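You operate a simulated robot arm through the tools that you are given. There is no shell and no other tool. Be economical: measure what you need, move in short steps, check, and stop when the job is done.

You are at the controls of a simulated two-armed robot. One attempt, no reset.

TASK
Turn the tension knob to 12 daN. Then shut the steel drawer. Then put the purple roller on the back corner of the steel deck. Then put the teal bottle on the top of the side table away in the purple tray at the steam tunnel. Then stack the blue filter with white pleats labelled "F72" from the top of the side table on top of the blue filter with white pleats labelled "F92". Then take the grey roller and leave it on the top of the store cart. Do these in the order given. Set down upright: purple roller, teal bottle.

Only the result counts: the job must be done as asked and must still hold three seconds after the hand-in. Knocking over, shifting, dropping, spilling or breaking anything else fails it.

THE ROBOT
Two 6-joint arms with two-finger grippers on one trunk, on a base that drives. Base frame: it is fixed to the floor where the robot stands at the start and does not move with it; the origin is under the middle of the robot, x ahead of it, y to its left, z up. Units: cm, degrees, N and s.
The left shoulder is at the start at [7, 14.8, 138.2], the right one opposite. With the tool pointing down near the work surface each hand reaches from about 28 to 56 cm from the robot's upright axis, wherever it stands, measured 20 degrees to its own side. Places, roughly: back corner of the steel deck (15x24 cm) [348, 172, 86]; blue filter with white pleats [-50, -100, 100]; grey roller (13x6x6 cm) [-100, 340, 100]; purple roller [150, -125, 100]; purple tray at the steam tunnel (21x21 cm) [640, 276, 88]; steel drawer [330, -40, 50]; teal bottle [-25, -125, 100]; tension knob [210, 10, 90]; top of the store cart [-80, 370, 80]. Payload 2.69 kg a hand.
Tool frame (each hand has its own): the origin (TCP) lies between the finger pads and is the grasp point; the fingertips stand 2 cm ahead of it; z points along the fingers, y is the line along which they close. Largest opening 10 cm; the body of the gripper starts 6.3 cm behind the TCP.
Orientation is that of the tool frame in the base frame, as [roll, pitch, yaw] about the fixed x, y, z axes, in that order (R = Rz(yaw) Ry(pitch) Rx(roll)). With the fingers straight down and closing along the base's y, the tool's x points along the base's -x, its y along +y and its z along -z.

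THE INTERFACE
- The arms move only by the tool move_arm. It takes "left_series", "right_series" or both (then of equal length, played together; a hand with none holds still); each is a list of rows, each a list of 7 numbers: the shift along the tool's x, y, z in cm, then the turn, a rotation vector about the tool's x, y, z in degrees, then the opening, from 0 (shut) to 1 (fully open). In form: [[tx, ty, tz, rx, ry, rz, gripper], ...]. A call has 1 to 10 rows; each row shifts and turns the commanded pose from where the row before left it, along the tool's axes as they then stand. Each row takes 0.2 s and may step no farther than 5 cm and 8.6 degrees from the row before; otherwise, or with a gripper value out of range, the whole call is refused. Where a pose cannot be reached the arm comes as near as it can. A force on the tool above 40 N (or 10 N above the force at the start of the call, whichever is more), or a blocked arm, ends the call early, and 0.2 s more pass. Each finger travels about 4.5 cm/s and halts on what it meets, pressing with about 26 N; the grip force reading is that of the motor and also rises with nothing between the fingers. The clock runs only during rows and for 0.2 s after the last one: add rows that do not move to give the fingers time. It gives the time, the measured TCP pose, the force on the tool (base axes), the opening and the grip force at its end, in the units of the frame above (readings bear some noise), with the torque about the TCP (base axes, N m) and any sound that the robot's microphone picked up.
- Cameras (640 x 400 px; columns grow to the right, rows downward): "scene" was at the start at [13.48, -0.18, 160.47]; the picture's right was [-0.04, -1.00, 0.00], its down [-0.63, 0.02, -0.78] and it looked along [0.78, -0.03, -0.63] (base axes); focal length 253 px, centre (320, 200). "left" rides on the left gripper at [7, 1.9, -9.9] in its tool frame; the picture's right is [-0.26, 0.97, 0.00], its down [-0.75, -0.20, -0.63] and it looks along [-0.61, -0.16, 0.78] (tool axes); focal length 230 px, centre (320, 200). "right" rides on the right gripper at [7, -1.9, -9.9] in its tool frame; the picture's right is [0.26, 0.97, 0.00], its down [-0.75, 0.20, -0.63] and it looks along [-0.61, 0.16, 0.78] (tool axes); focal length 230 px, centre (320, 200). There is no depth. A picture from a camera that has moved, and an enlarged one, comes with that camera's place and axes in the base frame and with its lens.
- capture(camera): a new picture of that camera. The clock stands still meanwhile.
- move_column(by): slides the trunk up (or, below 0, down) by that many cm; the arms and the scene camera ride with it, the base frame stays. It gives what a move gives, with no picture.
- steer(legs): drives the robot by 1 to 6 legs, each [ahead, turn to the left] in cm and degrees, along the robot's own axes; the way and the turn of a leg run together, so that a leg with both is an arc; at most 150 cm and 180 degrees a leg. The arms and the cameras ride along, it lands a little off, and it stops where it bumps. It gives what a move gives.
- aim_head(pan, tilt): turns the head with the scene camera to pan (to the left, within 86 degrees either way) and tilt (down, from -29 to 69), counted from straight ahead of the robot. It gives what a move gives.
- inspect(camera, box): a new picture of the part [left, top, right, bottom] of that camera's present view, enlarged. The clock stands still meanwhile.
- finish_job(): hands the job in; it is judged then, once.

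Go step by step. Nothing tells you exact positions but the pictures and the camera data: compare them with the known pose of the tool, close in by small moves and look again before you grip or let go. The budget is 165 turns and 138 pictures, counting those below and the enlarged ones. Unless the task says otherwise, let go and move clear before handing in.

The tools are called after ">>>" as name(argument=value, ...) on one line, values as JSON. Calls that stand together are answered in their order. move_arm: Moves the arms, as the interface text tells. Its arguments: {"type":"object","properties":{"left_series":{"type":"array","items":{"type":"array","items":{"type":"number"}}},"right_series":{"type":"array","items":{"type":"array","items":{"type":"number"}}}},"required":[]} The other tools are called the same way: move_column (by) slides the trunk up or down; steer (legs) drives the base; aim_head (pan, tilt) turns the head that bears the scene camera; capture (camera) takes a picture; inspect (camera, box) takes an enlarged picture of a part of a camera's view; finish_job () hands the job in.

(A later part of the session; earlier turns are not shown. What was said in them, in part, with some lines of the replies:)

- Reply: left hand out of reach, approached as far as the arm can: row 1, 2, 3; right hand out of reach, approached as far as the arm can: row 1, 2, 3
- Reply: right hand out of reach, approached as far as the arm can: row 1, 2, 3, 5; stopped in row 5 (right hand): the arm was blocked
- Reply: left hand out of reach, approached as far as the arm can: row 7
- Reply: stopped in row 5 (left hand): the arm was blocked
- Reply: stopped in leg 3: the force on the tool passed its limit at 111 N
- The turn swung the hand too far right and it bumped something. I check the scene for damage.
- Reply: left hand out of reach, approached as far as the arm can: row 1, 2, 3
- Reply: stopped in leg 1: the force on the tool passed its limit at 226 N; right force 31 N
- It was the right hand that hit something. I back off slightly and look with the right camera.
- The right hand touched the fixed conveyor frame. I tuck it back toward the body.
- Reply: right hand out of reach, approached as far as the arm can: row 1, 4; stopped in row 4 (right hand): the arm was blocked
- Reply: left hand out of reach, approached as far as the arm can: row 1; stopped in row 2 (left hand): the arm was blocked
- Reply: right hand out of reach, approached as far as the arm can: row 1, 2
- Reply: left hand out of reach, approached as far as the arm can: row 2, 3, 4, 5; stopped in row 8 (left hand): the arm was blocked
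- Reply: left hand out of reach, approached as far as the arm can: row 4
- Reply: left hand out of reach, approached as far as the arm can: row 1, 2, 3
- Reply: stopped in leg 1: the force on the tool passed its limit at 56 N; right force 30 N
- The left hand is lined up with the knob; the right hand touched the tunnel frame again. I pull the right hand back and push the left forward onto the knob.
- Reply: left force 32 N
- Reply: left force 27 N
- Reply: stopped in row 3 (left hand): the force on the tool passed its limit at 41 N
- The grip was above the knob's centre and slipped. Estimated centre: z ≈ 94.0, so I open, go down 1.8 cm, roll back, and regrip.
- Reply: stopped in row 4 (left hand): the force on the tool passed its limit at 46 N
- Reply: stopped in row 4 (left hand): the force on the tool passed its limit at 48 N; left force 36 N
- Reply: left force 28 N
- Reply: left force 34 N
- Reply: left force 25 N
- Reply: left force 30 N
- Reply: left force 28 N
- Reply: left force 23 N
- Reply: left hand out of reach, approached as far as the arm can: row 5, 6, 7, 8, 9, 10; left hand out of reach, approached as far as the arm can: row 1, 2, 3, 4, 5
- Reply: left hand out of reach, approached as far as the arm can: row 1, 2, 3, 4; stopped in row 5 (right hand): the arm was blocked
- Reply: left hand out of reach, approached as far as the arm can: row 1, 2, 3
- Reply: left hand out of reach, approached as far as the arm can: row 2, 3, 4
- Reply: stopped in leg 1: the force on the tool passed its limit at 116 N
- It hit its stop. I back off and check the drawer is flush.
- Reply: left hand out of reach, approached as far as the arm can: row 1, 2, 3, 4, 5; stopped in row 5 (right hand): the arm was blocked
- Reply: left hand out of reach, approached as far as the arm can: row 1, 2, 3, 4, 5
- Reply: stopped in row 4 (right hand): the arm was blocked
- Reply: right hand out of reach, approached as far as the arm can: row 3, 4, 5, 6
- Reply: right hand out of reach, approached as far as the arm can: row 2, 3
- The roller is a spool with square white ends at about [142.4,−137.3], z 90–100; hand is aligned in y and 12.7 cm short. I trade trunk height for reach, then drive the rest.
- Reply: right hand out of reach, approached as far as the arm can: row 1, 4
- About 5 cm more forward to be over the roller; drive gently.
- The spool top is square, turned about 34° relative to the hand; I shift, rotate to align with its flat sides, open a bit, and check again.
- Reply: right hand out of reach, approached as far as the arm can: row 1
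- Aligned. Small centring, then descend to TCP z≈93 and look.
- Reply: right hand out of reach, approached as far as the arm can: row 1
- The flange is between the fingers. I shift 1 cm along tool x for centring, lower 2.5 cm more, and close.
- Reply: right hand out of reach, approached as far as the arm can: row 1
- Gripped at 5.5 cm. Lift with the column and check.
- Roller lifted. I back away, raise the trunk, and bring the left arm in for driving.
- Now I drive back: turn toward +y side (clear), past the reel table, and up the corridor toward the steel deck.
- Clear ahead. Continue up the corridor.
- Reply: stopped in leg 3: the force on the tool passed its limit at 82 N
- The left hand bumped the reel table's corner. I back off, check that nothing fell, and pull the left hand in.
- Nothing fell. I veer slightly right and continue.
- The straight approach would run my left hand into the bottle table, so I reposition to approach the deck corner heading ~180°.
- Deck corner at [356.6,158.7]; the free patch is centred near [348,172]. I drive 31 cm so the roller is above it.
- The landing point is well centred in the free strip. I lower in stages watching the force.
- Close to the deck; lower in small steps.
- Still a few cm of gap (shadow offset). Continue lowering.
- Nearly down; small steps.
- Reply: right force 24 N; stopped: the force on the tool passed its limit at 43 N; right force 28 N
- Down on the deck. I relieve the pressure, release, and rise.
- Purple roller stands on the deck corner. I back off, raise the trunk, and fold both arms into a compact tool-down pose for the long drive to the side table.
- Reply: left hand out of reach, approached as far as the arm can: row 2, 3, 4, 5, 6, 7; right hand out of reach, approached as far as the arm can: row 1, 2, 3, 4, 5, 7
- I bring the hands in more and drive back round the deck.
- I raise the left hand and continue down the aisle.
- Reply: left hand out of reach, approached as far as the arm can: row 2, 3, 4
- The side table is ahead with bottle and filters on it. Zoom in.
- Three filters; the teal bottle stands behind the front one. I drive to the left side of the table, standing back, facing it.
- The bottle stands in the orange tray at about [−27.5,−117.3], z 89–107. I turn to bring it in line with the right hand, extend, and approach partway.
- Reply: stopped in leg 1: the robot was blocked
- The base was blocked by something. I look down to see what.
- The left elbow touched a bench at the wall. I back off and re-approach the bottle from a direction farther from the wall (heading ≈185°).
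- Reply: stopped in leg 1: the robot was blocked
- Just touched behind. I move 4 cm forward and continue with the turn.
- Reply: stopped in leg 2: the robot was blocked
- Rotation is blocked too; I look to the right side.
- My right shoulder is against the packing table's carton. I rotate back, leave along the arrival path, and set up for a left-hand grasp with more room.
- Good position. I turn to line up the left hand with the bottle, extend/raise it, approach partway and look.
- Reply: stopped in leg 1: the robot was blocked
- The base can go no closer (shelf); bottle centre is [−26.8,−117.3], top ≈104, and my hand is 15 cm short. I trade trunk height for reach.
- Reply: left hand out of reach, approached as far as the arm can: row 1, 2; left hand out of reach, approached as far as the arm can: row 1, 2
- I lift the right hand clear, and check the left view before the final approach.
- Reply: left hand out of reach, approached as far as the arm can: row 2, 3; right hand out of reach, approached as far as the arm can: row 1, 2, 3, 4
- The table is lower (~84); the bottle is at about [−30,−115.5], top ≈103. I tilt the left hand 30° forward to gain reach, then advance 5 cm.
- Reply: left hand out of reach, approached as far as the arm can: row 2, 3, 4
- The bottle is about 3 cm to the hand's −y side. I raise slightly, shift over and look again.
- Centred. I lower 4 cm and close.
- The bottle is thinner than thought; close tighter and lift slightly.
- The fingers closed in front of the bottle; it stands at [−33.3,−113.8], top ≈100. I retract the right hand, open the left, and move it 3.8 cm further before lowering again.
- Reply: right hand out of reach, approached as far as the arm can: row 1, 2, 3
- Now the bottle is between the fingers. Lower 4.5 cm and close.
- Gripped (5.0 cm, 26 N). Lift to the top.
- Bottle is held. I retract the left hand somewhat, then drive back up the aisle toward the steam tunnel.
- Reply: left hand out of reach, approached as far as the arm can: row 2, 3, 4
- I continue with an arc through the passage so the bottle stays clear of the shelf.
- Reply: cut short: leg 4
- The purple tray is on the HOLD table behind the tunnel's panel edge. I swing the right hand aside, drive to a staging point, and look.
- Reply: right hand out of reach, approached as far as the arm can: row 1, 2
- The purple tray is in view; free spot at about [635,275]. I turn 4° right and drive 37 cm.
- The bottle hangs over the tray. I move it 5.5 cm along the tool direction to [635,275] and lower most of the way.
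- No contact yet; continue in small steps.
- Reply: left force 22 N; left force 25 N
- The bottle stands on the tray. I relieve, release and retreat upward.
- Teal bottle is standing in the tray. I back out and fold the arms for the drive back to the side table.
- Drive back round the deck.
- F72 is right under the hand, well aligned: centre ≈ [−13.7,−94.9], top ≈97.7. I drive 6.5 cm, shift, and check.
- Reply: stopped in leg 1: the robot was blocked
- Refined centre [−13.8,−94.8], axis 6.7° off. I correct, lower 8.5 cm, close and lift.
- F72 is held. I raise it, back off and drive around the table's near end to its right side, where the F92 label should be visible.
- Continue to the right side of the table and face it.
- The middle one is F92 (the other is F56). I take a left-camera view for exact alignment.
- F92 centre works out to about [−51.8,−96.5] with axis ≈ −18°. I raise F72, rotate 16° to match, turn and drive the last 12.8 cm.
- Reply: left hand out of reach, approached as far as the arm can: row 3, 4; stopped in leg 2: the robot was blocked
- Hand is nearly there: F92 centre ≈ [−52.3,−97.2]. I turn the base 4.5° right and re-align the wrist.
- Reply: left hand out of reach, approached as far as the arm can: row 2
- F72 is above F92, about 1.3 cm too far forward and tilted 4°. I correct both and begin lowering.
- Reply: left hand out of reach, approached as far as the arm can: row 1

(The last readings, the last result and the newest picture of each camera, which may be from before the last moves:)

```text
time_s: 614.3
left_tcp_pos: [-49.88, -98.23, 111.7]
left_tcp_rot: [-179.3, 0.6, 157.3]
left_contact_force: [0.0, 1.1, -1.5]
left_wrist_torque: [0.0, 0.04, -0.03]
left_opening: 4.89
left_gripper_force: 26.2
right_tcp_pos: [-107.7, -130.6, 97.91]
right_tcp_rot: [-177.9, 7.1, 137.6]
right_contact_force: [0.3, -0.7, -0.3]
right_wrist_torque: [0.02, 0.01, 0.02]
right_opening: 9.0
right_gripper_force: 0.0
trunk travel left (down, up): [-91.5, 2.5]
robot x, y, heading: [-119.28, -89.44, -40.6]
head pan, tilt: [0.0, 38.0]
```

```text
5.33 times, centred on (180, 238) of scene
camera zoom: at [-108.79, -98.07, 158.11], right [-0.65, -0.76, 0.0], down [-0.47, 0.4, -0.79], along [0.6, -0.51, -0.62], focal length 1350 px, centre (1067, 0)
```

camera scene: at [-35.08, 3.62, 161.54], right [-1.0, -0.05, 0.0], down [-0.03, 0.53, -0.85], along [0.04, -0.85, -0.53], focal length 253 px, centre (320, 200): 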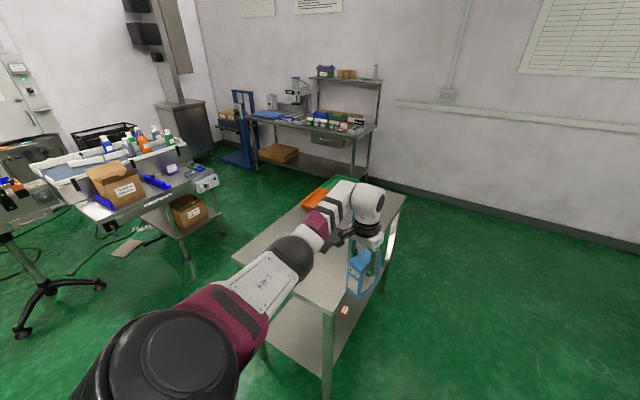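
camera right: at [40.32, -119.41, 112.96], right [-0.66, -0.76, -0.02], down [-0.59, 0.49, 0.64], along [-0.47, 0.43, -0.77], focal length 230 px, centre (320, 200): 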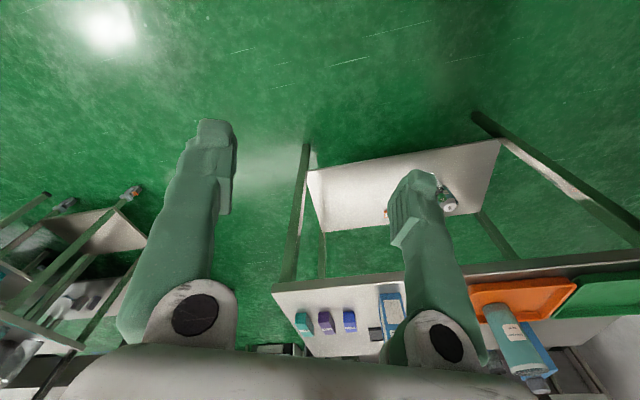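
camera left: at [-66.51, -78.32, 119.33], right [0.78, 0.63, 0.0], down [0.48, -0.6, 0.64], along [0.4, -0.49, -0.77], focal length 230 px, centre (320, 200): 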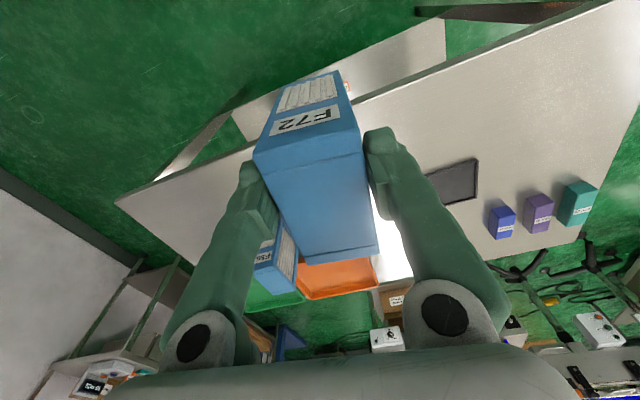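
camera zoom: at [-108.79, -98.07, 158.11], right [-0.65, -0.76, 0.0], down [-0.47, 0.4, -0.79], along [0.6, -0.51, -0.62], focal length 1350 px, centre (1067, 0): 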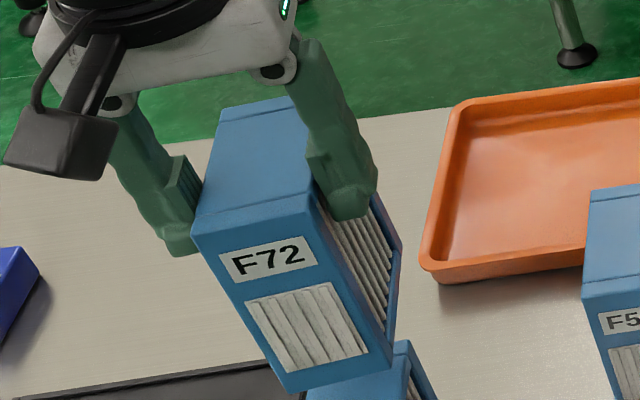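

The hand ended 2 cm too far forward; I back the base 2.1 cm and lower carefully.

>>> steer(legs=[[-2.1, 0]])

>>> move_column(by=-1.4)

>>> inspect(camera="scene", box=[130, 220, 250, 295])

```text
time_s: 615.1
left_tcp_pos: [-50.99, -97.23, 111.4]
left_tcp_rot: [-179.3, 0.4, 157.3]
left_contact_force: [0.8, -0.3, -1.4]
left_wrist_torque: [0.06, 0.08, 0.01]
left_opening: 4.89
left_gripper_force: 26.2
right_tcp_pos: [-108.97, -129.48, 97.81]
right_tcp_rot: [-178.1, 6.8, 137.4]
right_contact_force: [1.0, -0.2, 0.7]
right_wrist_torque: [0.02, 0.01, 0.02]
right_opening: 8.98
right_gripper_force: 0.0
trunk travel left (down, up): [-91.5, 2.5]
robot x, y, heading: [-121.1, -87.76, -40.5]
head pan, tilt: [0.0, 38.0]
```

```text
time_s: 615.7
left_tcp_pos: [-51.15, -97.13, 110.23]
left_tcp_rot: [-179.3, 0.5, 157.3]
left_contact_force: [0.0, 0.0, -2.0]
left_wrist_torque: [0.04, 0.02, 0.0]
left_opening: 4.88
left_gripper_force: 26.4
right_tcp_pos: [-109.06, -129.29, 96.53]
right_tcp_rot: [-178.1, 7.0, 137.4]
right_contact_force: [-0.9, -0.7, 0.1]
right_wrist_torque: [0.0, 0.01, -0.01]
right_opening: 9.02
right_gripper_force: 0.0
trunk travel left (down, up): [-90.1, 3.9]
robot x, y, heading: [-120.52, -87.85, -40.3]
head pan, tilt: [0.0, 38.0]
```

```text
5.33 times, centred on (190, 258) of scene
camera zoom: at [-110.22, -96.83, 156.69], right [-0.65, -0.76, 0.0], down [-0.47, 0.4, -0.79], along [0.6, -0.51, -0.62], focal length 1350 px, centre (1013, -107)
```

zoom: 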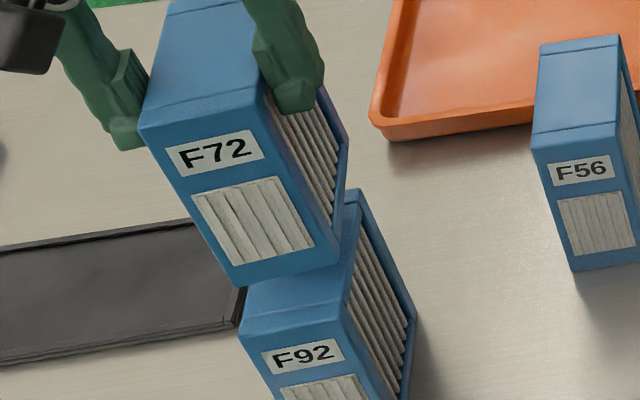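

By geometry, H≈11.3 so F72 hovers 3.5 cm above and will land aligned with F92. Lower, with a 0.4 cm lateral trim.

>>> move_arm(left_series=[[0, -0.4, 0, 0, 0, 0, 0.2], [0, 0, 0, 0, 0, 0, 0.2]])

>>> move_column(by=-2.5)

>>> inspect(camera="scene", box=[130, 220, 250, 295])

```text
time_s: 616.3
left_tcp_pos: [-51.45, -97.46, 110.41]
left_tcp_rot: [-179.1, 0.7, 157.0]
left_contact_force: [0.0, 0.2, -1.5]
left_wrist_torque: [0.05, 0.02, -0.02]
left_opening: 4.9
left_gripper_force: 26.4
right_tcp_pos: [-109.23, -129.36, 96.55]
right_tcp_rot: [-177.9, 7.0, 137.4]
right_contact_force: [0.9, 0.0, 0.1]
right_wrist_torque: [-0.01, 0.01, 0.0]
right_opening: 9.0
right_gripper_force: 0.0
trunk travel left (down, up): [-90.1, 3.9]
robot x, y, heading: [-120.68, -87.84, -40.5]
head pan, tilt: [0.0, 38.0]
```

```text
time_s: 617.0
left_tcp_pos: [-51.56, -97.44, 107.86]
left_tcp_rot: [-179.1, 0.6, 156.9]
left_contact_force: [-0.3, -0.3, -1.1]
left_wrist_torque: [0.02, 0.02, -0.05]
left_opening: 4.9
left_gripper_force: 26.1
right_tcp_pos: [-109.16, -129.41, 93.95]
right_tcp_rot: [-178.0, 7.1, 137.4]
right_contact_force: [0.1, 0.3, 0.0]
right_wrist_torque: [-0.04, -0.01, 0.0]
right_opening: 9.0
right_gripper_force: 0.1
trunk travel left (down, up): [-87.6, 6.4]
robot x, y, heading: [-120.93, -88.07, -40.4]
head pan, tilt: [0.0, 38.0]
```

```text
5.33 times, centred on (190, 258) of scene
camera zoom: at [-110.36, -96.71, 154.21], right [-0.65, -0.76, 0.0], down [-0.47, 0.4, -0.79], along [0.6, -0.51, -0.62], focal length 1350 px, centre (1013, -107)
```

zoom: 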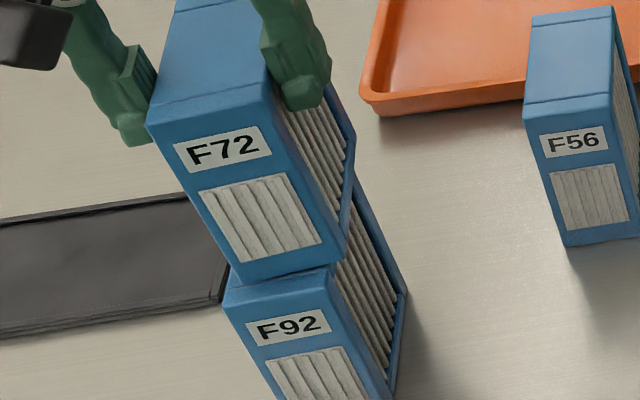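

Close; trim back 0.5 cm laterally and lower the last centimetre.

>>> move_arm(left_series=[[0.5, 0.5, 0, 0, 0, 0, 0.2], [0, 0, 0, 0, 0, 0, 0.2]])

>>> move_column(by=-0.8)

>>> move_column(by=-0.4)

>>> move_column(by=-0.4)

```text
time_s: 617.6
left_tcp_pos: [-51.35, -96.95, 107.74]
left_tcp_rot: [-179.2, 0.5, 157.1]
left_contact_force: [0.0, -0.6, -1.7]
left_wrist_torque: [0.02, 0.02, 0.02]
left_opening: 4.88
left_gripper_force: 26.2
left hand out of reach, approached as far as the arm can: row 1
right_tcp_pos: [-109.3, -129.3, 94.07]
right_tcp_rot: [-178.1, 7.1, 137.4]
right_contact_force: [0.1, 0.0, -0.9]
right_wrist_torque: [0.03, 0.01, 0.01]
right_opening: 8.99
right_gripper_force: 0.0
trunk travel left (down, up): [-87.6, 6.4]
robot x, y, heading: [-120.8, -87.87, -40.5]
head pan, tilt: [0.0, 38.0]
```

```text
time_s: 618.2
left_tcp_pos: [-51.48, -96.91, 107.42]
left_tcp_rot: [-179.0, 0.8, 156.8]
left_contact_force: [0.4, 0.3, 13.3]
left_wrist_torque: [0.18, -0.31, 0.01]
left_opening: 4.89
left_gripper_force: 26.4
right_tcp_pos: [-109.46, -129.09, 93.26]
right_tcp_rot: [-178.2, 7.2, 137.4]
right_contact_force: [-0.4, 0.4, -0.1]
right_wrist_torque: [-0.03, 0.01, 0.0]
right_opening: 8.98
right_gripper_force: 0.0
trunk travel left (down, up): [-86.8, 7.2]
robot x, y, heading: [-120.53, -87.39, -40.6]
head pan, tilt: [0.0, 38.0]
```

```text
time_s: 618.7
left_tcp_pos: [-51.71, -96.96, 107.32]
left_tcp_rot: [-179.1, 1.1, 156.8]
left_contact_force: [3.8, -2.4, 26.1]
left_wrist_torque: [-0.01, -0.07, -0.03]
left_opening: 4.97
left_gripper_force: 26.0
right_tcp_pos: [-109.56, -129.18, 92.98]
right_tcp_rot: [-178.1, 7.3, 137.4]
right_contact_force: [-0.8, 0.7, 0.4]
right_wrist_torque: [-0.01, -0.02, -0.02]
right_opening: 8.98
right_gripper_force: 0.0
trunk travel left (down, up): [-86.4, 7.6]
robot x, y, heading: [-120.55, -88.03, -40.7]
head pan, tilt: [0.0, 38.0]
```

```text
time_s: 619.2
left_tcp_pos: [-51.74, -97.0, 106.71]
left_tcp_rot: [-179.1, 1.0, 157.0]
left_contact_force: [4.1, -1.6, 25.0]
left_wrist_torque: [-0.06, -0.16, -0.01]
left_opening: 4.89
left_gripper_force: 26.2
right_tcp_pos: [-109.68, -129.15, 92.62]
right_tcp_rot: [-178.1, 7.4, 137.4]
right_contact_force: [-0.2, -0.7, 0.6]
right_wrist_torque: [0.01, -0.03, 0.01]
right_opening: 8.99
right_gripper_force: 0.0
trunk travel left (down, up): [-86.0, 8.0]
robot x, y, heading: [-120.9, -87.7, -40.4]
head pan, tilt: [0.0, 38.0]
```

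Contact made. I relieve, open, and rise clear.

>>> move_column(by=0.5)

>>> move_arm(left_series=[[0, 0, 0, 0, 0, 0, 0.54], [0, 0, 0, 0, 0, 0, 0.6], [0, 0, 0, 0, 0, 0, 0.66], [0, 0, 0, 0, 0, 0, 0.7]])

>>> move_column(by=7.5)

>>> steer(legs=[[-22, 0]])

>>> capture(camera="scene")

```text
time_s: 619.8
left_tcp_pos: [-51.7, -96.88, 106.7]
left_tcp_rot: [-179.2, 0.3, 157.0]
left_contact_force: [-0.7, -2.8, 6.5]
left_wrist_torque: [-0.43, -0.22, -0.13]
left_opening: 4.88
left_gripper_force: 26.0
right_tcp_pos: [-109.42, -129.23, 93.03]
right_tcp_rot: [-178.1, 7.3, 137.4]
right_contact_force: [-0.5, -0.6, 0.2]
right_wrist_torque: [0.02, 0.04, -0.02]
right_opening: 9.02
right_gripper_force: 0.1
trunk travel left (down, up): [-86.5, 7.5]
robot x, y, heading: [-120.5, -87.95, -40.6]
head pan, tilt: [0.0, 38.0]
```

```text
time_s: 620.8
left_tcp_pos: [-51.37, -96.82, 106.74]
left_tcp_rot: [-178.9, 0.5, 157.0]
left_contact_force: [-0.1, 0.3, -0.1]
left_wrist_torque: [0.0, 0.0, -0.03]
left_opening: 7.0
left_gripper_force: 0.1
right_tcp_pos: [-109.41, -129.25, 93.02]
right_tcp_rot: [-178.0, 7.0, 137.4]
right_contact_force: [0.2, 0.5, 0.7]
right_wrist_torque: [-0.02, -0.01, -0.02]
right_opening: 8.99
right_gripper_force: 0.1
trunk travel left (down, up): [-86.5, 7.5]
robot x, y, heading: [-120.7, -88.31, -40.3]
head pan, tilt: [0.0, 38.0]
```

```text
time_s: 621.9
left_tcp_pos: [-51.43, -96.88, 114.24]
left_tcp_rot: [-179.0, 0.5, 157.0]
left_contact_force: [0.1, -0.5, -0.1]
left_wrist_torque: [0.04, 0.0, 0.0]
left_opening: 6.99
left_gripper_force: 0.1
right_tcp_pos: [-109.24, -129.18, 100.48]
right_tcp_rot: [-178.0, 7.1, 137.4]
right_contact_force: [0.3, -0.2, -0.5]
right_wrist_torque: [0.01, 0.01, 0.0]
right_opening: 8.98
right_gripper_force: 0.0
trunk travel left (down, up): [-94.0, 0.0]
robot x, y, heading: [-120.69, -88.28, -40.7]
head pan, tilt: [0.0, 38.0]
```

```text
time_s: 623.6
left_tcp_pos: [-68.29, -82.64, 113.99]
left_tcp_rot: [-179.2, 0.4, 156.8]
left_contact_force: [-0.2, 0.0, 0.8]
left_wrist_torque: [0.06, 0.03, 0.02]
left_opening: 6.98
left_gripper_force: 0.0
right_tcp_pos: [-126.08, -114.89, 100.43]
right_tcp_rot: [-178.0, 6.8, 137.4]
right_contact_force: [0.5, -0.5, 0.3]
right_wrist_torque: [0.02, 0.0, 0.02]
right_opening: 8.98
right_gripper_force: 0.1
trunk travel left (down, up): [-94.0, 0.0]
robot x, y, heading: [-137.51, -73.09, -40.5]
head pan, tilt: [0.0, 38.0]
```

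```text
4 pictures are left
camera scene: at [-127.1, -82.45, 160.57], right [-0.65, -0.76, 0.0], down [-0.47, 0.4, -0.79], along [0.6, -0.51, -0.62], focal length 253 px, centre (320, 200)
```

scene: 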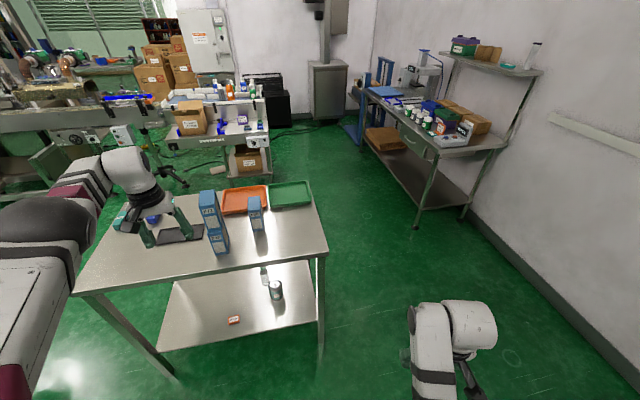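

F72 stands on F92. Next the grey roller near [−100,340]; I turn toward +y and look.

>>> steer(legs=[[-20, 0], [0, 124]])

>>> aim_head(pan=0, tilt=22)

>>> capture(camera="scene")

```text
time_s: 630.3
left_tcp_pos: [-182.96, 2.81, 114.32]
left_tcp_rot: [-179.1, 0.5, -80.3]
left_contact_force: [-0.6, 0.8, 0.3]
left_wrist_torque: [0.01, 0.03, 0.0]
left_opening: 6.99
left_gripper_force: 0.0
right_tcp_pos: [-124.56, -28.29, 100.48]
right_tcp_rot: [-178.0, 7.1, -99.8]
right_contact_force: [0.2, -0.6, 0.3]
right_wrist_torque: [0.04, 0.05, 0.01]
right_opening: 9.03
right_gripper_force: 0.0
trunk travel left (down, up): [-94.0, 0.0]
robot x, y, heading: [-153.11, -60.43, 82.2]
head pan, tilt: [0.0, 38.0]
```

```text
time_s: 631.1
left_tcp_pos: [-182.87, 2.79, 114.4]
left_tcp_rot: [-179.2, 0.5, -80.2]
left_contact_force: [-0.5, -0.2, -0.6]
left_wrist_torque: [-0.01, -0.01, 0.01]
left_opening: 7.0
left_gripper_force: 0.0
right_tcp_pos: [-124.6, -28.28, 100.57]
right_tcp_rot: [-178.0, 7.1, -99.9]
right_contact_force: [-0.7, 0.5, 0.2]
right_wrist_torque: [0.01, -0.01, -0.02]
right_opening: 9.0
right_gripper_force: 0.1
trunk travel left (down, up): [-94.0, 0.0]
robot x, y, heading: [-153.35, -60.27, 82.1]
head pan, tilt: [0.0, 22.0]
```

```text
3 pictures are left
camera scene: at [-151.14, -46.04, 163.13], right [0.99, -0.14, 0.0], down [-0.05, -0.37, -0.93], along [0.13, 0.92, -0.38], focal length 253 px, centre (320, 200)
```

scene: 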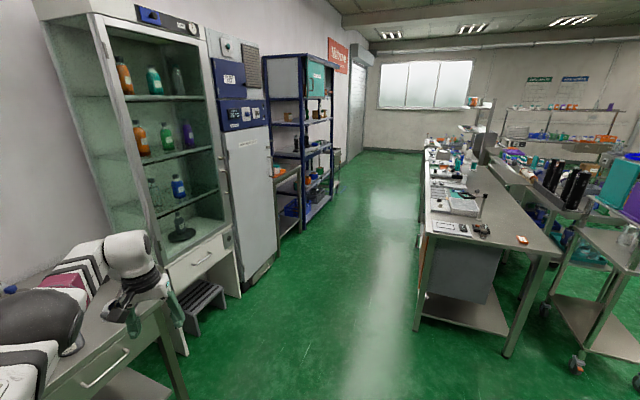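

The corridor north is clear; the rack/store area is at its far left. I fold the left hand and drive there.

>>> move_arm(left_series=[[2.5, -2, 2, 0, 0, 0, 0.7], [2.5, -2, 2, 0, 0, 0, 0.7], [2.5, -2, 2, 0, 0, 0, 0.7], [2, -1, 2, 0, 0, 0, 0.7]])

>>> steer(legs=[[0, -4.4], [97, 0], [97, 0], [0, -12.8], [81, 0], [81, 0]])

>>> steer(legs=[[0, 81]])

>>> aim_head(pan=-10, tilt=35)

>>> capture(camera="scene")

```text
time_s: 632.1
left_tcp_pos: [-180.91, 2.04, 107.19]
left_tcp_rot: [-178.4, 0.5, -81.3]
left_contact_force: [0.4, 0.1, -0.2]
left_wrist_torque: [0.03, 0.01, 0.0]
left_opening: 7.0
left_gripper_force: 0.0
left hand out of reach, approached as far as the arm can: row 1, 2, 3, 4
right_tcp_pos: [-124.5, -28.27, 100.57]
right_tcp_rot: [-178.0, 7.1, -99.8]
right_contact_force: [-0.3, -0.6, 0.2]
right_wrist_torque: [-0.02, -0.07, 0.0]
right_opening: 8.99
right_gripper_force: 0.0
trunk travel left (down, up): [-94.0, 0.0]
robot x, y, heading: [-153.01, -60.33, 82.5]
head pan, tilt: [0.0, 22.0]
```

```text
time_s: 651.0
left_tcp_pos: [-47.78, 343.67, 107.41]
left_tcp_rot: [-178.4, 0.6, -99.9]
left_contact_force: [-0.3, 0.6, -0.1]
left_wrist_torque: [0.0, -0.02, -0.01]
left_opening: 7.01
left_gripper_force: 0.1
right_tcp_pos: [-3.93, 296.88, 100.5]
right_tcp_rot: [-177.9, 7.2, -118.3]
right_contact_force: [-0.3, -0.5, -0.1]
right_wrist_torque: [0.01, -0.02, 0.03]
right_opening: 9.0
right_gripper_force: 0.2
trunk travel left (down, up): [-94.0, 0.0]
robot x, y, heading: [-41.17, 276.15, 63.4]
head pan, tilt: [0.0, 22.0]
```

```text
time_s: 654.8
left_tcp_pos: [-109.17, 280.71, 107.34]
left_tcp_rot: [-178.6, 0.5, -19.6]
left_contact_force: [-0.1, 0.3, 0.4]
left_wrist_torque: [0.01, 0.0, 0.02]
left_opening: 7.0
left_gripper_force: 0.1
right_tcp_pos: [-55.77, 316.06, 100.44]
right_tcp_rot: [-178.0, 7.0, -38.1]
right_contact_force: [0.6, 0.2, -0.2]
right_wrist_torque: [0.02, -0.02, 0.01]
right_opening: 9.02
right_gripper_force: 0.0
trunk travel left (down, up): [-94.0, 0.0]
robot x, y, heading: [-41.19, 275.91, 143.9]
head pan, tilt: [0.0, 22.0]
```

```text
time_s: 655.6
left_tcp_pos: [-109.22, 280.72, 107.28]
left_tcp_rot: [-178.4, 0.6, -19.7]
left_contact_force: [0.0, -0.1, -0.1]
left_wrist_torque: [0.01, 0.01, 0.03]
left_opening: 7.0
left_gripper_force: 0.1
right_tcp_pos: [-55.78, 316.05, 100.42]
right_tcp_rot: [-178.1, 7.0, -37.9]
right_contact_force: [-0.4, -0.4, 0.5]
right_wrist_torque: [-0.01, 0.01, -0.01]
right_opening: 9.03
right_gripper_force: 0.0
trunk travel left (down, up): [-94.0, 0.0]
robot x, y, heading: [-40.94, 275.81, 143.8]
head pan, tilt: [-10.0, 35.0]
```

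```text
2 pictures are left
camera scene: at [-51.37, 285.13, 161.09], right [0.72, 0.69, 0.0], down [0.4, -0.41, -0.82], along [-0.57, 0.59, -0.57], focal length 253 px, centre (320, 200)
```

scene: 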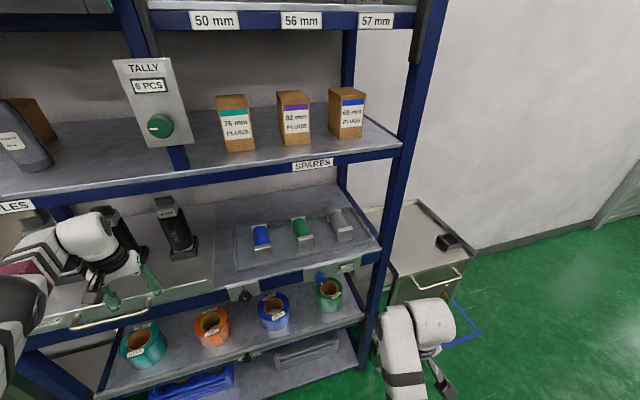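

The grey roller lies in a tray on the rack shelf at about [−97.5,343.8,98]; shelf above at ~130; the store cart is to its right. I back up and prepare the left hand pitched 33°, trunk lowered.

>>> steer(legs=[[-24, 0], [0, -13]])

>>> move_arm(left_series=[[0, 0, 0, 0, -8.2, 0, 0.9], [0, 0, 0, 0, -8.2, 0, 0.9], [0, 0, 0, 0, -8.2, 0, 0.9], [0, 0, 0, 0, -8.2, 0, 0.9], [0, 0, 0, 0, 0, 0, 0.9]])

>>> move_column(by=-18)

>>> move_arm(left_series=[[-1.65, 0, -2.5, 0, 0, 0, 0.9], [-1.65, 0, -2.5, 0, 0, 0, 0.9], [-1.65, 0, -2.5, 0, 0, 0, 0.9], [-1.65, 0, -2.5, 0, 0, 0, 0.9], [0, 0, 0, 0, 0, 0, 0.9]])

```text
time_s: 658.1
left_tcp_pos: [-87.29, 282.04, 107.27]
left_tcp_rot: [-178.4, 0.5, -32.8]
left_contact_force: [-0.5, 0.0, -0.3]
left_wrist_torque: [-0.01, 0.03, -0.01]
left_opening: 6.97
left_gripper_force: 0.1
right_tcp_pos: [-27.21, 304.19, 100.48]
right_tcp_rot: [-177.7, 7.3, -51.4]
right_contact_force: [-0.7, 0.3, -0.8]
right_wrist_torque: [0.01, 0.0, -0.01]
right_opening: 9.02
right_gripper_force: 0.1
trunk travel left (down, up): [-94.0, 0.0]
robot x, y, heading: [-21.95, 261.56, 131.0]
head pan, tilt: [-10.0, 35.0]
```

```text
time_s: 659.4
left_tcp_pos: [-95.2, 286.98, 104.69]
left_tcp_rot: [-178.0, 33.3, -31.8]
left_contact_force: [-0.6, 0.5, -0.1]
left_wrist_torque: [0.0, 0.02, -0.01]
left_opening: 9.01
left_gripper_force: 0.1
left hand out of reach, approached as far as the arm can: row 1, 2, 3, 4
right_tcp_pos: [-27.12, 304.29, 100.46]
right_tcp_rot: [-177.9, 7.4, -51.4]
right_contact_force: [0.1, 0.5, -0.1]
right_wrist_torque: [-0.02, -0.03, 0.02]
right_opening: 8.99
right_gripper_force: 0.0
trunk travel left (down, up): [-94.0, 0.0]
robot x, y, heading: [-22.09, 261.39, 130.8]
head pan, tilt: [-10.0, 35.0]
```

```text
time_s: 661.4
left_tcp_pos: [-95.16, 286.9, 86.65]
left_tcp_rot: [-178.1, 33.3, -31.9]
left_contact_force: [-0.5, 0.1, 0.9]
left_wrist_torque: [-0.02, 0.01, -0.02]
left_opening: 9.02
left_gripper_force: 0.1
right_tcp_pos: [-27.13, 304.36, 82.49]
right_tcp_rot: [-177.9, 7.4, -51.3]
right_contact_force: [-0.4, -0.3, 0.9]
right_wrist_torque: [-0.03, 0.0, -0.03]
right_opening: 9.02
right_gripper_force: 0.1
trunk travel left (down, up): [-76.0, 18.0]
robot x, y, heading: [-22.22, 261.92, 130.7]
head pan, tilt: [-10.0, 35.0]
```

```text
time_s: 662.5
left_tcp_pos: [-97.72, 288.03, 98.09]
left_tcp_rot: [-178.2, 33.0, -31.9]
left_contact_force: [1.3, -0.3, -0.1]
left_wrist_torque: [-0.01, -0.01, 0.01]
left_opening: 9.02
left_gripper_force: 0.0
left hand out of reach, approached as far as the arm can: row 1, 2, 3, 4
right_tcp_pos: [-27.14, 304.34, 82.43]
right_tcp_rot: [-177.7, 7.4, -51.2]
right_contact_force: [-1.1, -0.1, -0.4]
right_wrist_torque: [-0.01, 0.01, 0.0]
right_opening: 9.0
right_gripper_force: 0.0
trunk travel left (down, up): [-76.0, 18.0]
robot x, y, heading: [-21.71, 261.73, 130.6]
head pan, tilt: [-10.0, 35.0]
```

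I reposition so the hand can enter the rack straight along the roller's axis (heading ≈146°).

>>> steer(legs=[[0, -75.6], [67.5, 0], [0, 91]])

>>> move_arm(left_series=[[0, -1, 0, 3.2, 0, 4.9, 0.9], [0, -1, 0, 3.2, 0, 4.9, 0.9], [0, -1, 0, 3.2, 0, 4.9, 0.9], [-0.8, 0, -1.3, 0, 0, 0, 0.9], [-0.8, 0, -1.3, 0, 0, 0, 0.9], [0, 0, 0, 0, 0, 0, 0.9]])

```text
time_s: 673.4
left_tcp_pos: [-63.69, 322.07, 98.14]
left_tcp_rot: [-178.2, 33.2, -15.1]
left_contact_force: [-0.7, 0.0, -0.1]
left_wrist_torque: [0.0, 0.0, 0.0]
left_opening: 9.01
left_gripper_force: 0.0
right_tcp_pos: [-0.57, 357.81, 82.49]
right_tcp_rot: [-177.9, 7.4, -34.8]
right_contact_force: [-0.3, -0.5, 0.7]
right_wrist_torque: [0.01, -0.03, 0.02]
right_opening: 9.0
right_gripper_force: 0.1
trunk travel left (down, up): [-76.0, 18.0]
robot x, y, heading: [16.22, 318.37, 147.5]
head pan, tilt: [-10.0, 35.0]
```

```text
time_s: 674.8
left_tcp_pos: [-62.16, 324.56, 101.22]
left_tcp_rot: [-178.2, 33.6, -33.0]
left_contact_force: [-0.4, 0.7, -0.3]
left_wrist_torque: [-0.01, 0.04, 0.03]
left_opening: 8.99
left_gripper_force: 0.1
left hand out of reach, approached as far as the arm can: row 2
right_tcp_pos: [-0.63, 357.66, 82.4]
right_tcp_rot: [-177.8, 7.3, -34.8]
right_contact_force: [0.4, 0.1, 1.2]
right_wrist_torque: [-0.04, 0.01, 0.02]
right_opening: 9.01
right_gripper_force: 0.0
trunk travel left (down, up): [-76.0, 18.0]
robot x, y, heading: [16.2, 318.96, 147.1]
head pan, tilt: [-10.0, 35.0]
```

Clearance to the rack's right post is too tight on this line; I shift to approach at heading ≈130° with the tool yawed 16° left, coming from the free side.

>>> steer(legs=[[0, -74.7], [-37, 0], [0, 58.2]])

>>> move_arm(left_series=[[0, 0, 0, -3, 0, -4.6, 0.9], [0, 0, 0, -3, 0, -4.6, 0.9], [0, 0, 0, -3, 0, -4.6, 0.9], [0, 0, 0, 0, 0, 0, 0.9]])

>>> steer(legs=[[27, 0]])

>>> capture(camera="left")

```text
time_s: 683.0
left_tcp_pos: [-67.65, 311.34, 101.27]
left_tcp_rot: [-178.2, 33.7, -49.5]
left_contact_force: [-1.1, 0.3, -0.3]
left_wrist_torque: [-0.02, 0.0, 0.03]
left_opening: 9.01
left_gripper_force: 0.1
right_tcp_pos: [0.56, 325.49, 82.5]
right_tcp_rot: [-177.8, 7.4, -51.5]
right_contact_force: [-0.3, -0.6, 0.4]
right_wrist_torque: [-0.02, -0.01, 0.02]
right_opening: 9.02
right_gripper_force: 0.1
trunk travel left (down, up): [-76.0, 18.0]
robot x, y, heading: [5.65, 282.92, 130.8]
head pan, tilt: [-10.0, 35.0]
```

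```text
time_s: 684.0
left_tcp_pos: [-68.62, 312.0, 101.14]
left_tcp_rot: [-178.3, 33.2, -33.1]
left_contact_force: [-0.7, 0.4, 0.0]
left_wrist_torque: [0.03, -0.01, 0.02]
left_opening: 9.02
left_gripper_force: 0.0
left hand out of reach, approached as far as the arm can: row 3
right_tcp_pos: [0.66, 325.38, 82.42]
right_tcp_rot: [-177.8, 7.4, -51.5]
right_contact_force: [0.5, -1.0, 0.2]
right_wrist_torque: [0.01, 0.03, 0.0]
right_opening: 8.99
right_gripper_force: 0.1
trunk travel left (down, up): [-76.0, 18.0]
robot x, y, heading: [5.79, 282.75, 130.6]
head pan, tilt: [-10.0, 35.0]
```

```text
time_s: 685.9
left_tcp_pos: [-85.47, 332.99, 100.9]
left_tcp_rot: [-178.1, 32.6, -33.5]
left_contact_force: [17.2, -13.3, -14.8]
left_wrist_torque: [0.45, -0.85, 1.16]
left_opening: 9.05
left_gripper_force: 0.0
right_tcp_pos: [-16.44, 346.04, 82.61]
right_tcp_rot: [-177.9, 7.5, -52.0]
right_contact_force: [0.0, -0.8, 1.2]
right_wrist_torque: [0.01, 0.0, 0.0]
right_opening: 8.99
right_gripper_force: 0.1
trunk travel left (down, up): [-76.0, 18.0]
robot x, y, heading: [-11.68, 303.59, 129.9]
head pan, tilt: [-10.0, 35.0]
```

```text
1 pictures are left
camera left: at [-77.41, 325.07, 105.47], right [-0.73, -0.68, 0.11], down [-0.14, 0.31, 0.94], along [-0.67, 0.67, -0.32], focal length 230 px, centre (320, 200)
```

left: 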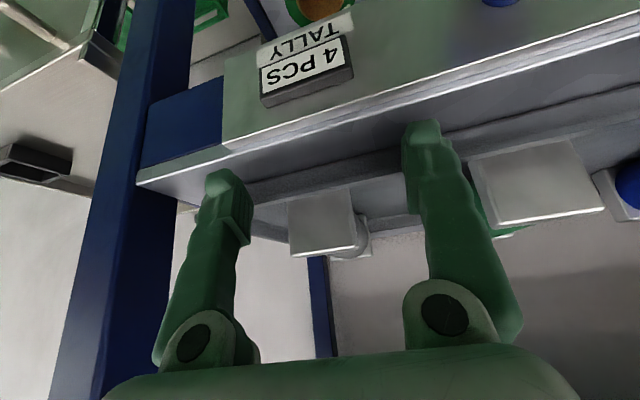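

The fingertips touched the shelf edge; the grey roller's front flange is just ahead (≈[−90,338,101.5]). I raise 2.5 cm, centre, and step forward alternating drive and lateral trims.

>>> move_arm(left_series=[[-0.75, 0, -1.2, 0, 0, 0, 0.92], [-0.75, -0.7, -1.2, 0, 0, 0, 0.92], [0, -0.7, 0, 0, 0, 0, 0.92]])

>>> steer(legs=[[4.4, 0]])

>>> move_arm(left_series=[[0, 1.26, 0, 0, 0, 0, 0.92], [0, 0, 0, 0, 0, 0, 0.92]])

>>> steer(legs=[[4.5, 0]])

>>> move_arm(left_series=[[0, 1.28, 0, 0, 0, 0, 0.92], [0, 0, 0, 0, 0, 0, 0.92]])

```text
time_s: 686.7
left_tcp_pos: [-85.55, 333.48, 103.57]
left_tcp_rot: [-178.1, 32.5, -34.2]
left_contact_force: [1.3, 0.7, 0.4]
left_wrist_torque: [0.01, -0.04, 0.0]
left_opening: 9.2
left_gripper_force: 0.1
left hand out of reach, approached as far as the arm can: row 2, 3
right_tcp_pos: [-16.53, 346.14, 82.34]
right_tcp_rot: [-177.8, 7.5, -52.0]
right_contact_force: [-0.4, -0.7, 0.6]
right_wrist_torque: [0.01, 0.01, -0.03]
right_opening: 9.0
right_gripper_force: 0.1
trunk travel left (down, up): [-76.0, 18.0]
robot x, y, heading: [-12.08, 303.8, 130.3]
head pan, tilt: [-10.0, 35.0]
```

```text
time_s: 687.6
left_tcp_pos: [-88.23, 336.5, 104.19]
left_tcp_rot: [-177.8, 33.2, -34.0]
left_contact_force: [0.9, -0.6, 0.0]
left_wrist_torque: [-0.02, 0.03, 0.0]
left_opening: 9.22
left_gripper_force: 0.1
right_tcp_pos: [-18.83, 348.85, 82.84]
right_tcp_rot: [-177.8, 8.0, -52.1]
right_contact_force: [-0.6, 0.5, 0.1]
right_wrist_torque: [0.01, -0.02, 0.0]
right_opening: 9.01
right_gripper_force: 0.0
trunk travel left (down, up): [-76.0, 18.0]
robot x, y, heading: [-14.91, 306.94, 130.1]
head pan, tilt: [-10.0, 35.0]
```

```text
time_s: 688.2
left_tcp_pos: [-89.26, 335.64, 104.01]
left_tcp_rot: [-177.8, 32.9, -34.1]
left_contact_force: [0.3, 0.2, 1.1]
left_wrist_torque: [0.02, 0.0, 0.0]
left_opening: 9.21
left_gripper_force: 0.0
right_tcp_pos: [-19.14, 349.18, 82.49]
right_tcp_rot: [-177.8, 7.8, -52.0]
right_contact_force: [-0.2, -0.1, -0.1]
right_wrist_torque: [0.02, 0.03, 0.0]
right_opening: 9.01
right_gripper_force: 0.1
trunk travel left (down, up): [-76.0, 18.0]
robot x, y, heading: [-15.28, 307.1, 130.2]
head pan, tilt: [-10.0, 35.0]
```

```text
time_s: 689.1
left_tcp_pos: [-92.01, 338.66, 104.68]
left_tcp_rot: [-177.5, 33.3, -33.8]
left_contact_force: [0.5, -0.7, 0.8]
left_wrist_torque: [0.08, 0.04, 0.01]
left_opening: 9.19
left_gripper_force: 0.2
right_tcp_pos: [-21.45, 352.04, 82.98]
right_tcp_rot: [-178.0, 8.1, -52.3]
right_contact_force: [-0.3, 0.0, -0.2]
right_wrist_torque: [0.02, 0.01, 0.02]
right_opening: 9.01
right_gripper_force: 0.1
trunk travel left (down, up): [-76.0, 18.0]
robot x, y, heading: [-17.82, 310.72, 130.0]
head pan, tilt: [-10.0, 35.0]
```

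```text
time_s: 689.7
left_tcp_pos: [-92.91, 337.93, 104.24]
left_tcp_rot: [-177.8, 33.1, -33.8]
left_contact_force: [-0.4, -0.4, 0.4]
left_wrist_torque: [0.08, 0.04, 0.01]
left_opening: 9.2
left_gripper_force: 0.0
right_tcp_pos: [-21.71, 352.34, 82.69]
right_tcp_rot: [-177.9, 7.9, -52.2]
right_contact_force: [0.3, 0.4, 0.2]
right_wrist_torque: [0.07, 0.03, 0.04]
right_opening: 9.02
right_gripper_force: 0.0
trunk travel left (down, up): [-76.0, 18.0]
robot x, y, heading: [-17.86, 310.57, 130.2]
head pan, tilt: [-10.0, 35.0]
```

Final 4.3 cm, lower 2 cm, and close.

>>> steer(legs=[[4.3, 0]])

>>> move_arm(left_series=[[0.6, 0, 0.9, 0, 0, 0, 0.92], [0.6, 0, 0.9, 0, 0, 0, 0.92], [0, 0, 0, 0, 0, 0, 0.7], [0, 0, 0, 0, 0, 0, 0.5], [0, 0, 0, 0, 0, 0, 0.3], [0, 0, 0, 0, 0, 0, 0.2], [0, 0, 0, 0, 0, 0, 0.15], [0, 0, 0, 0, 0, 0, 0.15]])

```text
time_s: 690.6
left_tcp_pos: [-95.65, 340.78, 104.98]
left_tcp_rot: [-177.6, 33.7, -33.7]
left_contact_force: [0.8, -0.5, -0.1]
left_wrist_torque: [0.06, 0.06, 0.01]
left_opening: 9.22
left_gripper_force: 0.2
right_tcp_pos: [-24.01, 354.94, 82.99]
right_tcp_rot: [-178.0, 8.4, -52.2]
right_contact_force: [0.0, -0.6, 0.2]
right_wrist_torque: [0.02, -0.02, -0.03]
right_opening: 8.99
right_gripper_force: 0.0
trunk travel left (down, up): [-76.0, 18.0]
robot x, y, heading: [-20.49, 313.46, 130.2]
head pan, tilt: [-10.0, 35.0]
```

```text
time_s: 692.4
left_tcp_pos: [-95.93, 341.17, 102.24]
left_tcp_rot: [-177.6, 33.2, -33.7]
left_contact_force: [-1.7, -0.8, -0.3]
left_wrist_torque: [-0.06, -0.08, -0.09]
left_opening: 5.0
left_gripper_force: 26.1
right_tcp_pos: [-24.28, 355.31, 82.89]
right_tcp_rot: [-177.9, 7.9, -52.2]
right_contact_force: [-0.4, 0.0, 0.3]
right_wrist_torque: [-0.01, 0.01, -0.01]
right_opening: 9.0
right_gripper_force: 0.0
trunk travel left (down, up): [-76.0, 18.0]
robot x, y, heading: [-20.15, 313.74, 129.9]
head pan, tilt: [-10.0, 35.0]
```

Gripped the roller's body. Lift 4 cm with the column and check the load, then back out.

>>> move_column(by=4.5)

>>> steer(legs=[[-45, 0]])

```text
time_s: 693.2
left_tcp_pos: [-96.01, 341.46, 106.66]
left_tcp_rot: [-177.6, 33.2, -33.8]
left_contact_force: [0.1, -0.8, -3.1]
left_wrist_torque: [0.0, 0.02, -0.01]
left_opening: 4.97
left_gripper_force: 25.7
right_tcp_pos: [-24.33, 355.36, 87.35]
right_tcp_rot: [-177.8, 7.9, -52.2]
right_contact_force: [-0.9, 0.4, 0.4]
right_wrist_torque: [-0.05, -0.01, 0.02]
right_opening: 9.0
right_gripper_force: 0.0
trunk travel left (down, up): [-80.5, 13.5]
robot x, y, heading: [-20.49, 313.8, 130.1]
head pan, tilt: [-10.0, 35.0]
```

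```text
time_s: 696.0
left_tcp_pos: [-66.85, 306.51, 106.61]
left_tcp_rot: [-177.6, 33.0, -33.8]
left_contact_force: [-0.4, 0.1, -4.0]
left_wrist_torque: [0.02, 0.05, 0.01]
left_opening: 4.94
left_gripper_force: 26.3
right_tcp_pos: [4.96, 320.71, 87.23]
right_tcp_rot: [-177.9, 7.9, -52.2]
right_contact_force: [0.2, 0.2, 0.0]
right_wrist_torque: [-0.01, 0.01, 0.01]
right_opening: 8.98
right_gripper_force: 0.0
trunk travel left (down, up): [-80.5, 13.5]
robot x, y, heading: [9.17, 278.64, 130.0]
head pan, tilt: [-10.0, 35.0]
```

Roller is out (≈3.5 N load). The cart top centre is about [−81,371,80]; I drive over to put the roller above it.

>>> steer(legs=[[0, -59], [35.7, 0], [0, 59], [40, 0]])

>>> aim_head(pan=22, tilt=42)

>>> capture(camera="scene")

```text
time_s: 705.6
left_tcp_pos: [-83.33, 369.06, 106.67]
left_tcp_rot: [-177.7, 33.2, -32.4]
left_contact_force: [0.4, 0.3, -2.7]
left_wrist_torque: [-0.02, 0.01, -0.01]
left_opening: 4.88
left_gripper_force: 25.9
right_tcp_pos: [-11.99, 384.87, 87.24]
right_tcp_rot: [-177.9, 8.0, -50.9]
right_contact_force: [-0.3, 0.3, -0.2]
right_wrist_torque: [0.0, -0.02, 0.02]
right_opening: 9.01
right_gripper_force: 0.1
trunk travel left (down, up): [-80.5, 13.5]
robot x, y, heading: [-6.77, 343.37, 131.4]
head pan, tilt: [-10.0, 35.0]
```

```text
time_s: 706.5
left_tcp_pos: [-83.32, 369.11, 106.63]
left_tcp_rot: [-177.6, 33.1, -32.4]
left_contact_force: [-0.3, -0.1, -3.1]
left_wrist_torque: [0.03, 0.05, 0.01]
left_opening: 4.89
left_gripper_force: 25.8
right_tcp_pos: [-11.97, 384.96, 87.24]
right_tcp_rot: [-177.9, 8.0, -50.8]
right_contact_force: [-0.2, -0.5, 0.6]
right_wrist_torque: [0.0, -0.01, 0.01]
right_opening: 9.02
right_gripper_force: 0.0
trunk travel left (down, up): [-80.5, 13.5]
robot x, y, heading: [-7.09, 343.48, 131.2]
head pan, tilt: [22.0, 42.0]
```

```text
0 pictures are left
camera scene: at [-18.23, 350.95, 146.52], right [0.45, 0.89, 0.0], down [0.6, -0.3, -0.74], along [-0.66, 0.33, -0.67], focal length 253 px, centre (320, 200)
```

scene: 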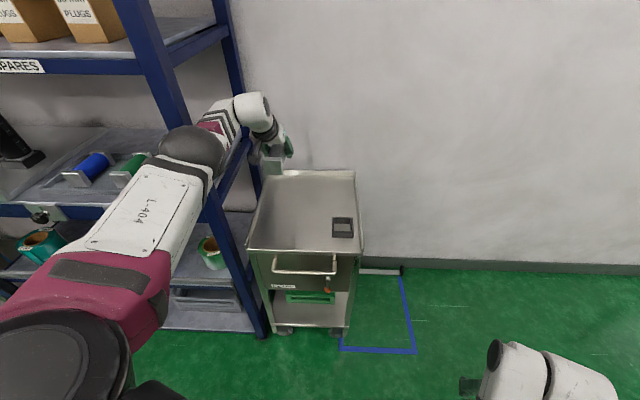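

The landing spot is on the cart top, clear of its edges and the black item. I lower, watching forces (no pictures left).

>>> move_column(by=-19)

>>> move_column(by=-1)

>>> move_column(by=-1)

>>> move_column(by=-0.8)

```text
time_s: 708.6
left_tcp_pos: [-83.28, 369.14, 87.7]
left_tcp_rot: [-177.6, 33.2, -32.4]
left_contact_force: [0.0, -0.2, -3.0]
left_wrist_torque: [0.01, 0.01, 0.0]
left_opening: 4.88
left_gripper_force: 26.0
right_tcp_pos: [-12.01, 384.97, 68.21]
right_tcp_rot: [-177.8, 8.1, -50.8]
right_contact_force: [-0.3, -0.2, -0.8]
right_wrist_torque: [0.03, 0.01, 0.0]
right_opening: 9.01
right_gripper_force: 0.1
trunk travel left (down, up): [-61.5, 32.5]
robot x, y, heading: [-7.15, 343.28, 131.4]
head pan, tilt: [22.0, 42.0]
```

```text
time_s: 709.2
left_tcp_pos: [-83.36, 369.13, 86.63]
left_tcp_rot: [-177.7, 33.1, -32.4]
left_contact_force: [-0.6, 0.4, -4.3]
left_wrist_torque: [0.01, 0.03, -0.01]
left_opening: 4.91
left_gripper_force: 26.3
right_tcp_pos: [-12.04, 384.93, 67.21]
right_tcp_rot: [-177.9, 8.0, -51.0]
right_contact_force: [0.3, 0.2, 0.2]
right_wrist_torque: [0.02, 0.03, 0.0]
right_opening: 8.98
right_gripper_force: 0.1
trunk travel left (down, up): [-60.5, 33.5]
robot x, y, heading: [-7.05, 343.18, 131.5]
head pan, tilt: [22.0, 42.0]
```

```text
time_s: 709.8
left_tcp_pos: [-83.35, 369.04, 85.72]
left_tcp_rot: [-177.7, 33.2, -32.4]
left_contact_force: [-0.5, -0.1, -4.0]
left_wrist_torque: [-0.01, 0.04, 0.0]
left_opening: 4.92
left_gripper_force: 26.0
right_tcp_pos: [-11.99, 384.95, 66.26]
right_tcp_rot: [-177.9, 8.0, -50.9]
right_contact_force: [-0.2, 0.1, 0.5]
right_wrist_torque: [0.03, 0.02, 0.01]
right_opening: 9.01
right_gripper_force: 0.1
trunk travel left (down, up): [-59.5, 34.5]
robot x, y, heading: [-7.02, 343.29, 131.7]
head pan, tilt: [22.0, 42.0]
```

```text
time_s: 710.3
left_tcp_pos: [-83.3, 369.05, 84.86]
left_tcp_rot: [-177.6, 33.1, -32.5]
left_contact_force: [-0.6, 0.2, -2.4]
left_wrist_torque: [0.02, 0.02, 0.0]
left_opening: 4.88
left_gripper_force: 25.9
right_tcp_pos: [-12.01, 384.8, 65.44]
right_tcp_rot: [-177.9, 8.0, -50.8]
right_contact_force: [0.3, -0.4, -0.4]
right_wrist_torque: [0.01, -0.01, 0.02]
right_opening: 9.01
right_gripper_force: 0.0
trunk travel left (down, up): [-58.7, 35.3]
robot x, y, heading: [-7.15, 343.52, 131.3]
head pan, tilt: [22.0, 42.0]
```

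Not touching yet; continue in small steps.

>>> move_column(by=-0.7)

>>> move_column(by=-0.7)

>>> move_column(by=-0.7)

>>> move_column(by=-0.7)

```text
time_s: 710.9
left_tcp_pos: [-83.26, 369.05, 84.17]
left_tcp_rot: [-177.5, 33.2, -32.4]
left_contact_force: [-0.1, -0.4, -4.1]
left_wrist_torque: [0.01, 0.02, 0.0]
left_opening: 4.91
left_gripper_force: 25.8
right_tcp_pos: [-12.08, 384.96, 64.74]
right_tcp_rot: [-177.9, 8.1, -50.9]
right_contact_force: [-0.1, 0.0, 0.2]
right_wrist_torque: [0.0, -0.03, -0.01]
right_opening: 9.01
right_gripper_force: 0.2
trunk travel left (down, up): [-58.0, 36.0]
robot x, y, heading: [-7.61, 343.34, 131.6]
head pan, tilt: [22.0, 42.0]
```

```text
time_s: 711.5
left_tcp_pos: [-83.22, 369.08, 83.87]
left_tcp_rot: [-177.5, 33.6, -32.4]
left_contact_force: [-4.1, 0.2, 9.4]
left_wrist_torque: [-0.18, -0.75, 0.0]
left_opening: 4.89
left_gripper_force: 26.0
right_tcp_pos: [-11.91, 384.88, 64.05]
right_tcp_rot: [-178.0, 8.1, -50.8]
right_contact_force: [0.1, -1.5, -0.6]
right_wrist_torque: [0.0, -0.03, -0.01]
right_opening: 8.97
right_gripper_force: 0.0
trunk travel left (down, up): [-57.3, 36.7]
robot x, y, heading: [-7.42, 343.77, 131.6]
head pan, tilt: [22.0, 42.0]
```

```text
time_s: 712.0
left_tcp_pos: [-83.41, 369.11, 83.66]
left_tcp_rot: [-177.5, 34.2, -32.3]
left_contact_force: [-14.9, 3.1, 26.4]
left_wrist_torque: [0.28, 0.22, 0.12]
left_opening: 4.89
left_gripper_force: 26.4
right_tcp_pos: [-11.75, 384.79, 63.51]
right_tcp_rot: [-178.0, 8.2, -50.9]
right_contact_force: [0.7, -0.8, 0.7]
right_wrist_torque: [-0.01, 0.0, 0.0]
right_opening: 8.98
right_gripper_force: 0.0
trunk travel left (down, up): [-56.6, 37.4]
robot x, y, heading: [-7.25, 343.18, 131.4]
head pan, tilt: [22.0, 42.0]
```

```text
time_s: 712.5
left_tcp_pos: [-83.45, 369.13, 83.71]
left_tcp_rot: [-177.6, 34.9, -32.3]
left_contact_force: [5.6, -2.6, 9.1]
left_wrist_torque: [-0.06, -0.2, -0.03]
left_opening: 4.88
left_gripper_force: 26.0
right_tcp_pos: [-11.91, 384.81, 62.89]
right_tcp_rot: [-178.1, 8.2, -50.8]
right_contact_force: [-0.3, -0.1, 0.8]
right_wrist_torque: [0.02, -0.03, -0.03]
right_opening: 8.98
right_gripper_force: 0.1
trunk travel left (down, up): [-56.1, 37.9]
robot x, y, heading: [-7.04, 342.89, 131.8]
head pan, tilt: [22.0, 42.0]
stopped: the force on the tool passed its limit at 42 N (the readings are from after the stop); the commanded pose is now the measured one
```

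It rests on the cart. I relieve, open wide, rise straight up and back away.

>>> move_column(by=0.8)

>>> move_arm(left_series=[[0, 0, 0, 0, 0, 0, 0.6], [0, 0, 0, 0, 0, 0, 0.75], [0, 0, 0, 0, 0, 0, 0.85], [0, 0, 0, 0, 0, 0, 0.85], [0, 0, 0, 0, 0, 0, 0.85]])

>>> move_column(by=18)

>>> steer(legs=[[-30, 0]])

```text
time_s: 713.0
left_tcp_pos: [-83.73, 369.29, 83.74]
left_tcp_rot: [-177.6, 34.4, -32.4]
left_contact_force: [-0.4, 1.0, -3.6]
left_wrist_torque: [0.03, 0.03, 0.0]
left_opening: 4.89
left_gripper_force: 26.1
right_tcp_pos: [-12.04, 385.01, 63.63]
right_tcp_rot: [-178.0, 8.0, -50.7]
right_contact_force: [0.0, 0.7, -0.5]
right_wrist_torque: [0.01, 0.01, 0.03]
right_opening: 9.0
right_gripper_force: 0.0
trunk travel left (down, up): [-56.9, 37.1]
robot x, y, heading: [-7.13, 343.37, 131.6]
head pan, tilt: [22.0, 42.0]
```

```text
time_s: 714.2
left_tcp_pos: [-83.64, 369.43, 83.96]
left_tcp_rot: [-177.7, 34.6, -32.4]
left_contact_force: [0.1, -0.8, -0.2]
left_wrist_torque: [0.0, 0.03, 0.0]
left_opening: 8.5
left_gripper_force: 0.1
right_tcp_pos: [-12.07, 384.9, 63.7]
right_tcp_rot: [-178.0, 8.1, -50.9]
right_contact_force: [0.1, 0.3, -0.4]
right_wrist_torque: [0.03, 0.01, 0.03]
right_opening: 9.02
right_gripper_force: 0.0
trunk travel left (down, up): [-56.9, 37.1]
robot x, y, heading: [-7.59, 343.26, 131.2]
head pan, tilt: [22.0, 42.0]
```

```text
time_s: 716.2
left_tcp_pos: [-83.66, 369.42, 102.0]
left_tcp_rot: [-177.5, 34.5, -32.4]
left_contact_force: [-1.1, 0.0, 0.7]
left_wrist_torque: [0.03, -0.03, 0.01]
left_opening: 8.5
left_gripper_force: 0.0
right_tcp_pos: [-11.93, 384.87, 81.65]
right_tcp_rot: [-178.0, 8.0, -50.8]
right_contact_force: [0.2, -0.1, -0.8]
right_wrist_torque: [0.0, -0.05, -0.05]
right_opening: 9.01
right_gripper_force: 0.1
trunk travel left (down, up): [-74.9, 19.1]
robot x, y, heading: [-7.2, 343.08, 131.4]
head pan, tilt: [22.0, 42.0]
```

```text
time_s: 718.3
left_tcp_pos: [-63.92, 347.18, 101.94]
left_tcp_rot: [-177.6, 34.5, -32.5]
left_contact_force: [-0.9, 0.4, -0.1]
left_wrist_torque: [-0.01, -0.03, -0.01]
left_opening: 8.52
left_gripper_force: 0.1
right_tcp_pos: [7.81, 362.74, 81.66]
right_tcp_rot: [-178.0, 7.8, -51.1]
right_contact_force: [0.0, -0.1, 0.1]
right_wrist_torque: [0.02, -0.03, -0.02]
right_opening: 9.01
right_gripper_force: 0.0
trunk travel left (down, up): [-74.9, 19.1]
robot x, y, heading: [12.45, 320.7, 131.3]
head pan, tilt: [22.0, 42.0]
```

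All six steps are done in order, and the robot is clear of everything, so I hand the job in.

>>> finish_job()

```text
The job is handed in.
```

I did all six steps in the order given and handed the job in; the result of the judging isn't known to me.

- **Tension knob:** the readout showed 12 daN when I let go.
- **Steel drawer:** pushed in until it hit its stop, and it looked shut in a zoomed picture.
- **Purple roller:** standing upright on the back corner of the steel deck, confirmed by picture.
- **Teal bottle:** put down in the purple tray. It stood upright as I lowered it, and after release only its cap was in view.
- **Filter F72:** standing on top of F92, confirmed by picture. F56 was left untouched.
- **Grey roller:** let go on top of the store cart. I had no pictures left, so this rests on the contact forces and an empty hand afterwards.

**Bumps:** the arms or base touched fixed equipment several times. These were the conveyor frame, the top plate by the knob, the reel table's corner (82 N), the wall bench and side table, and the rack shelf edge. The right shoulder was also against or very near the open carton on the packing table, which may have shifted slightly. I saw nothing fallen or moved, but I didn't check every spot afterwards.
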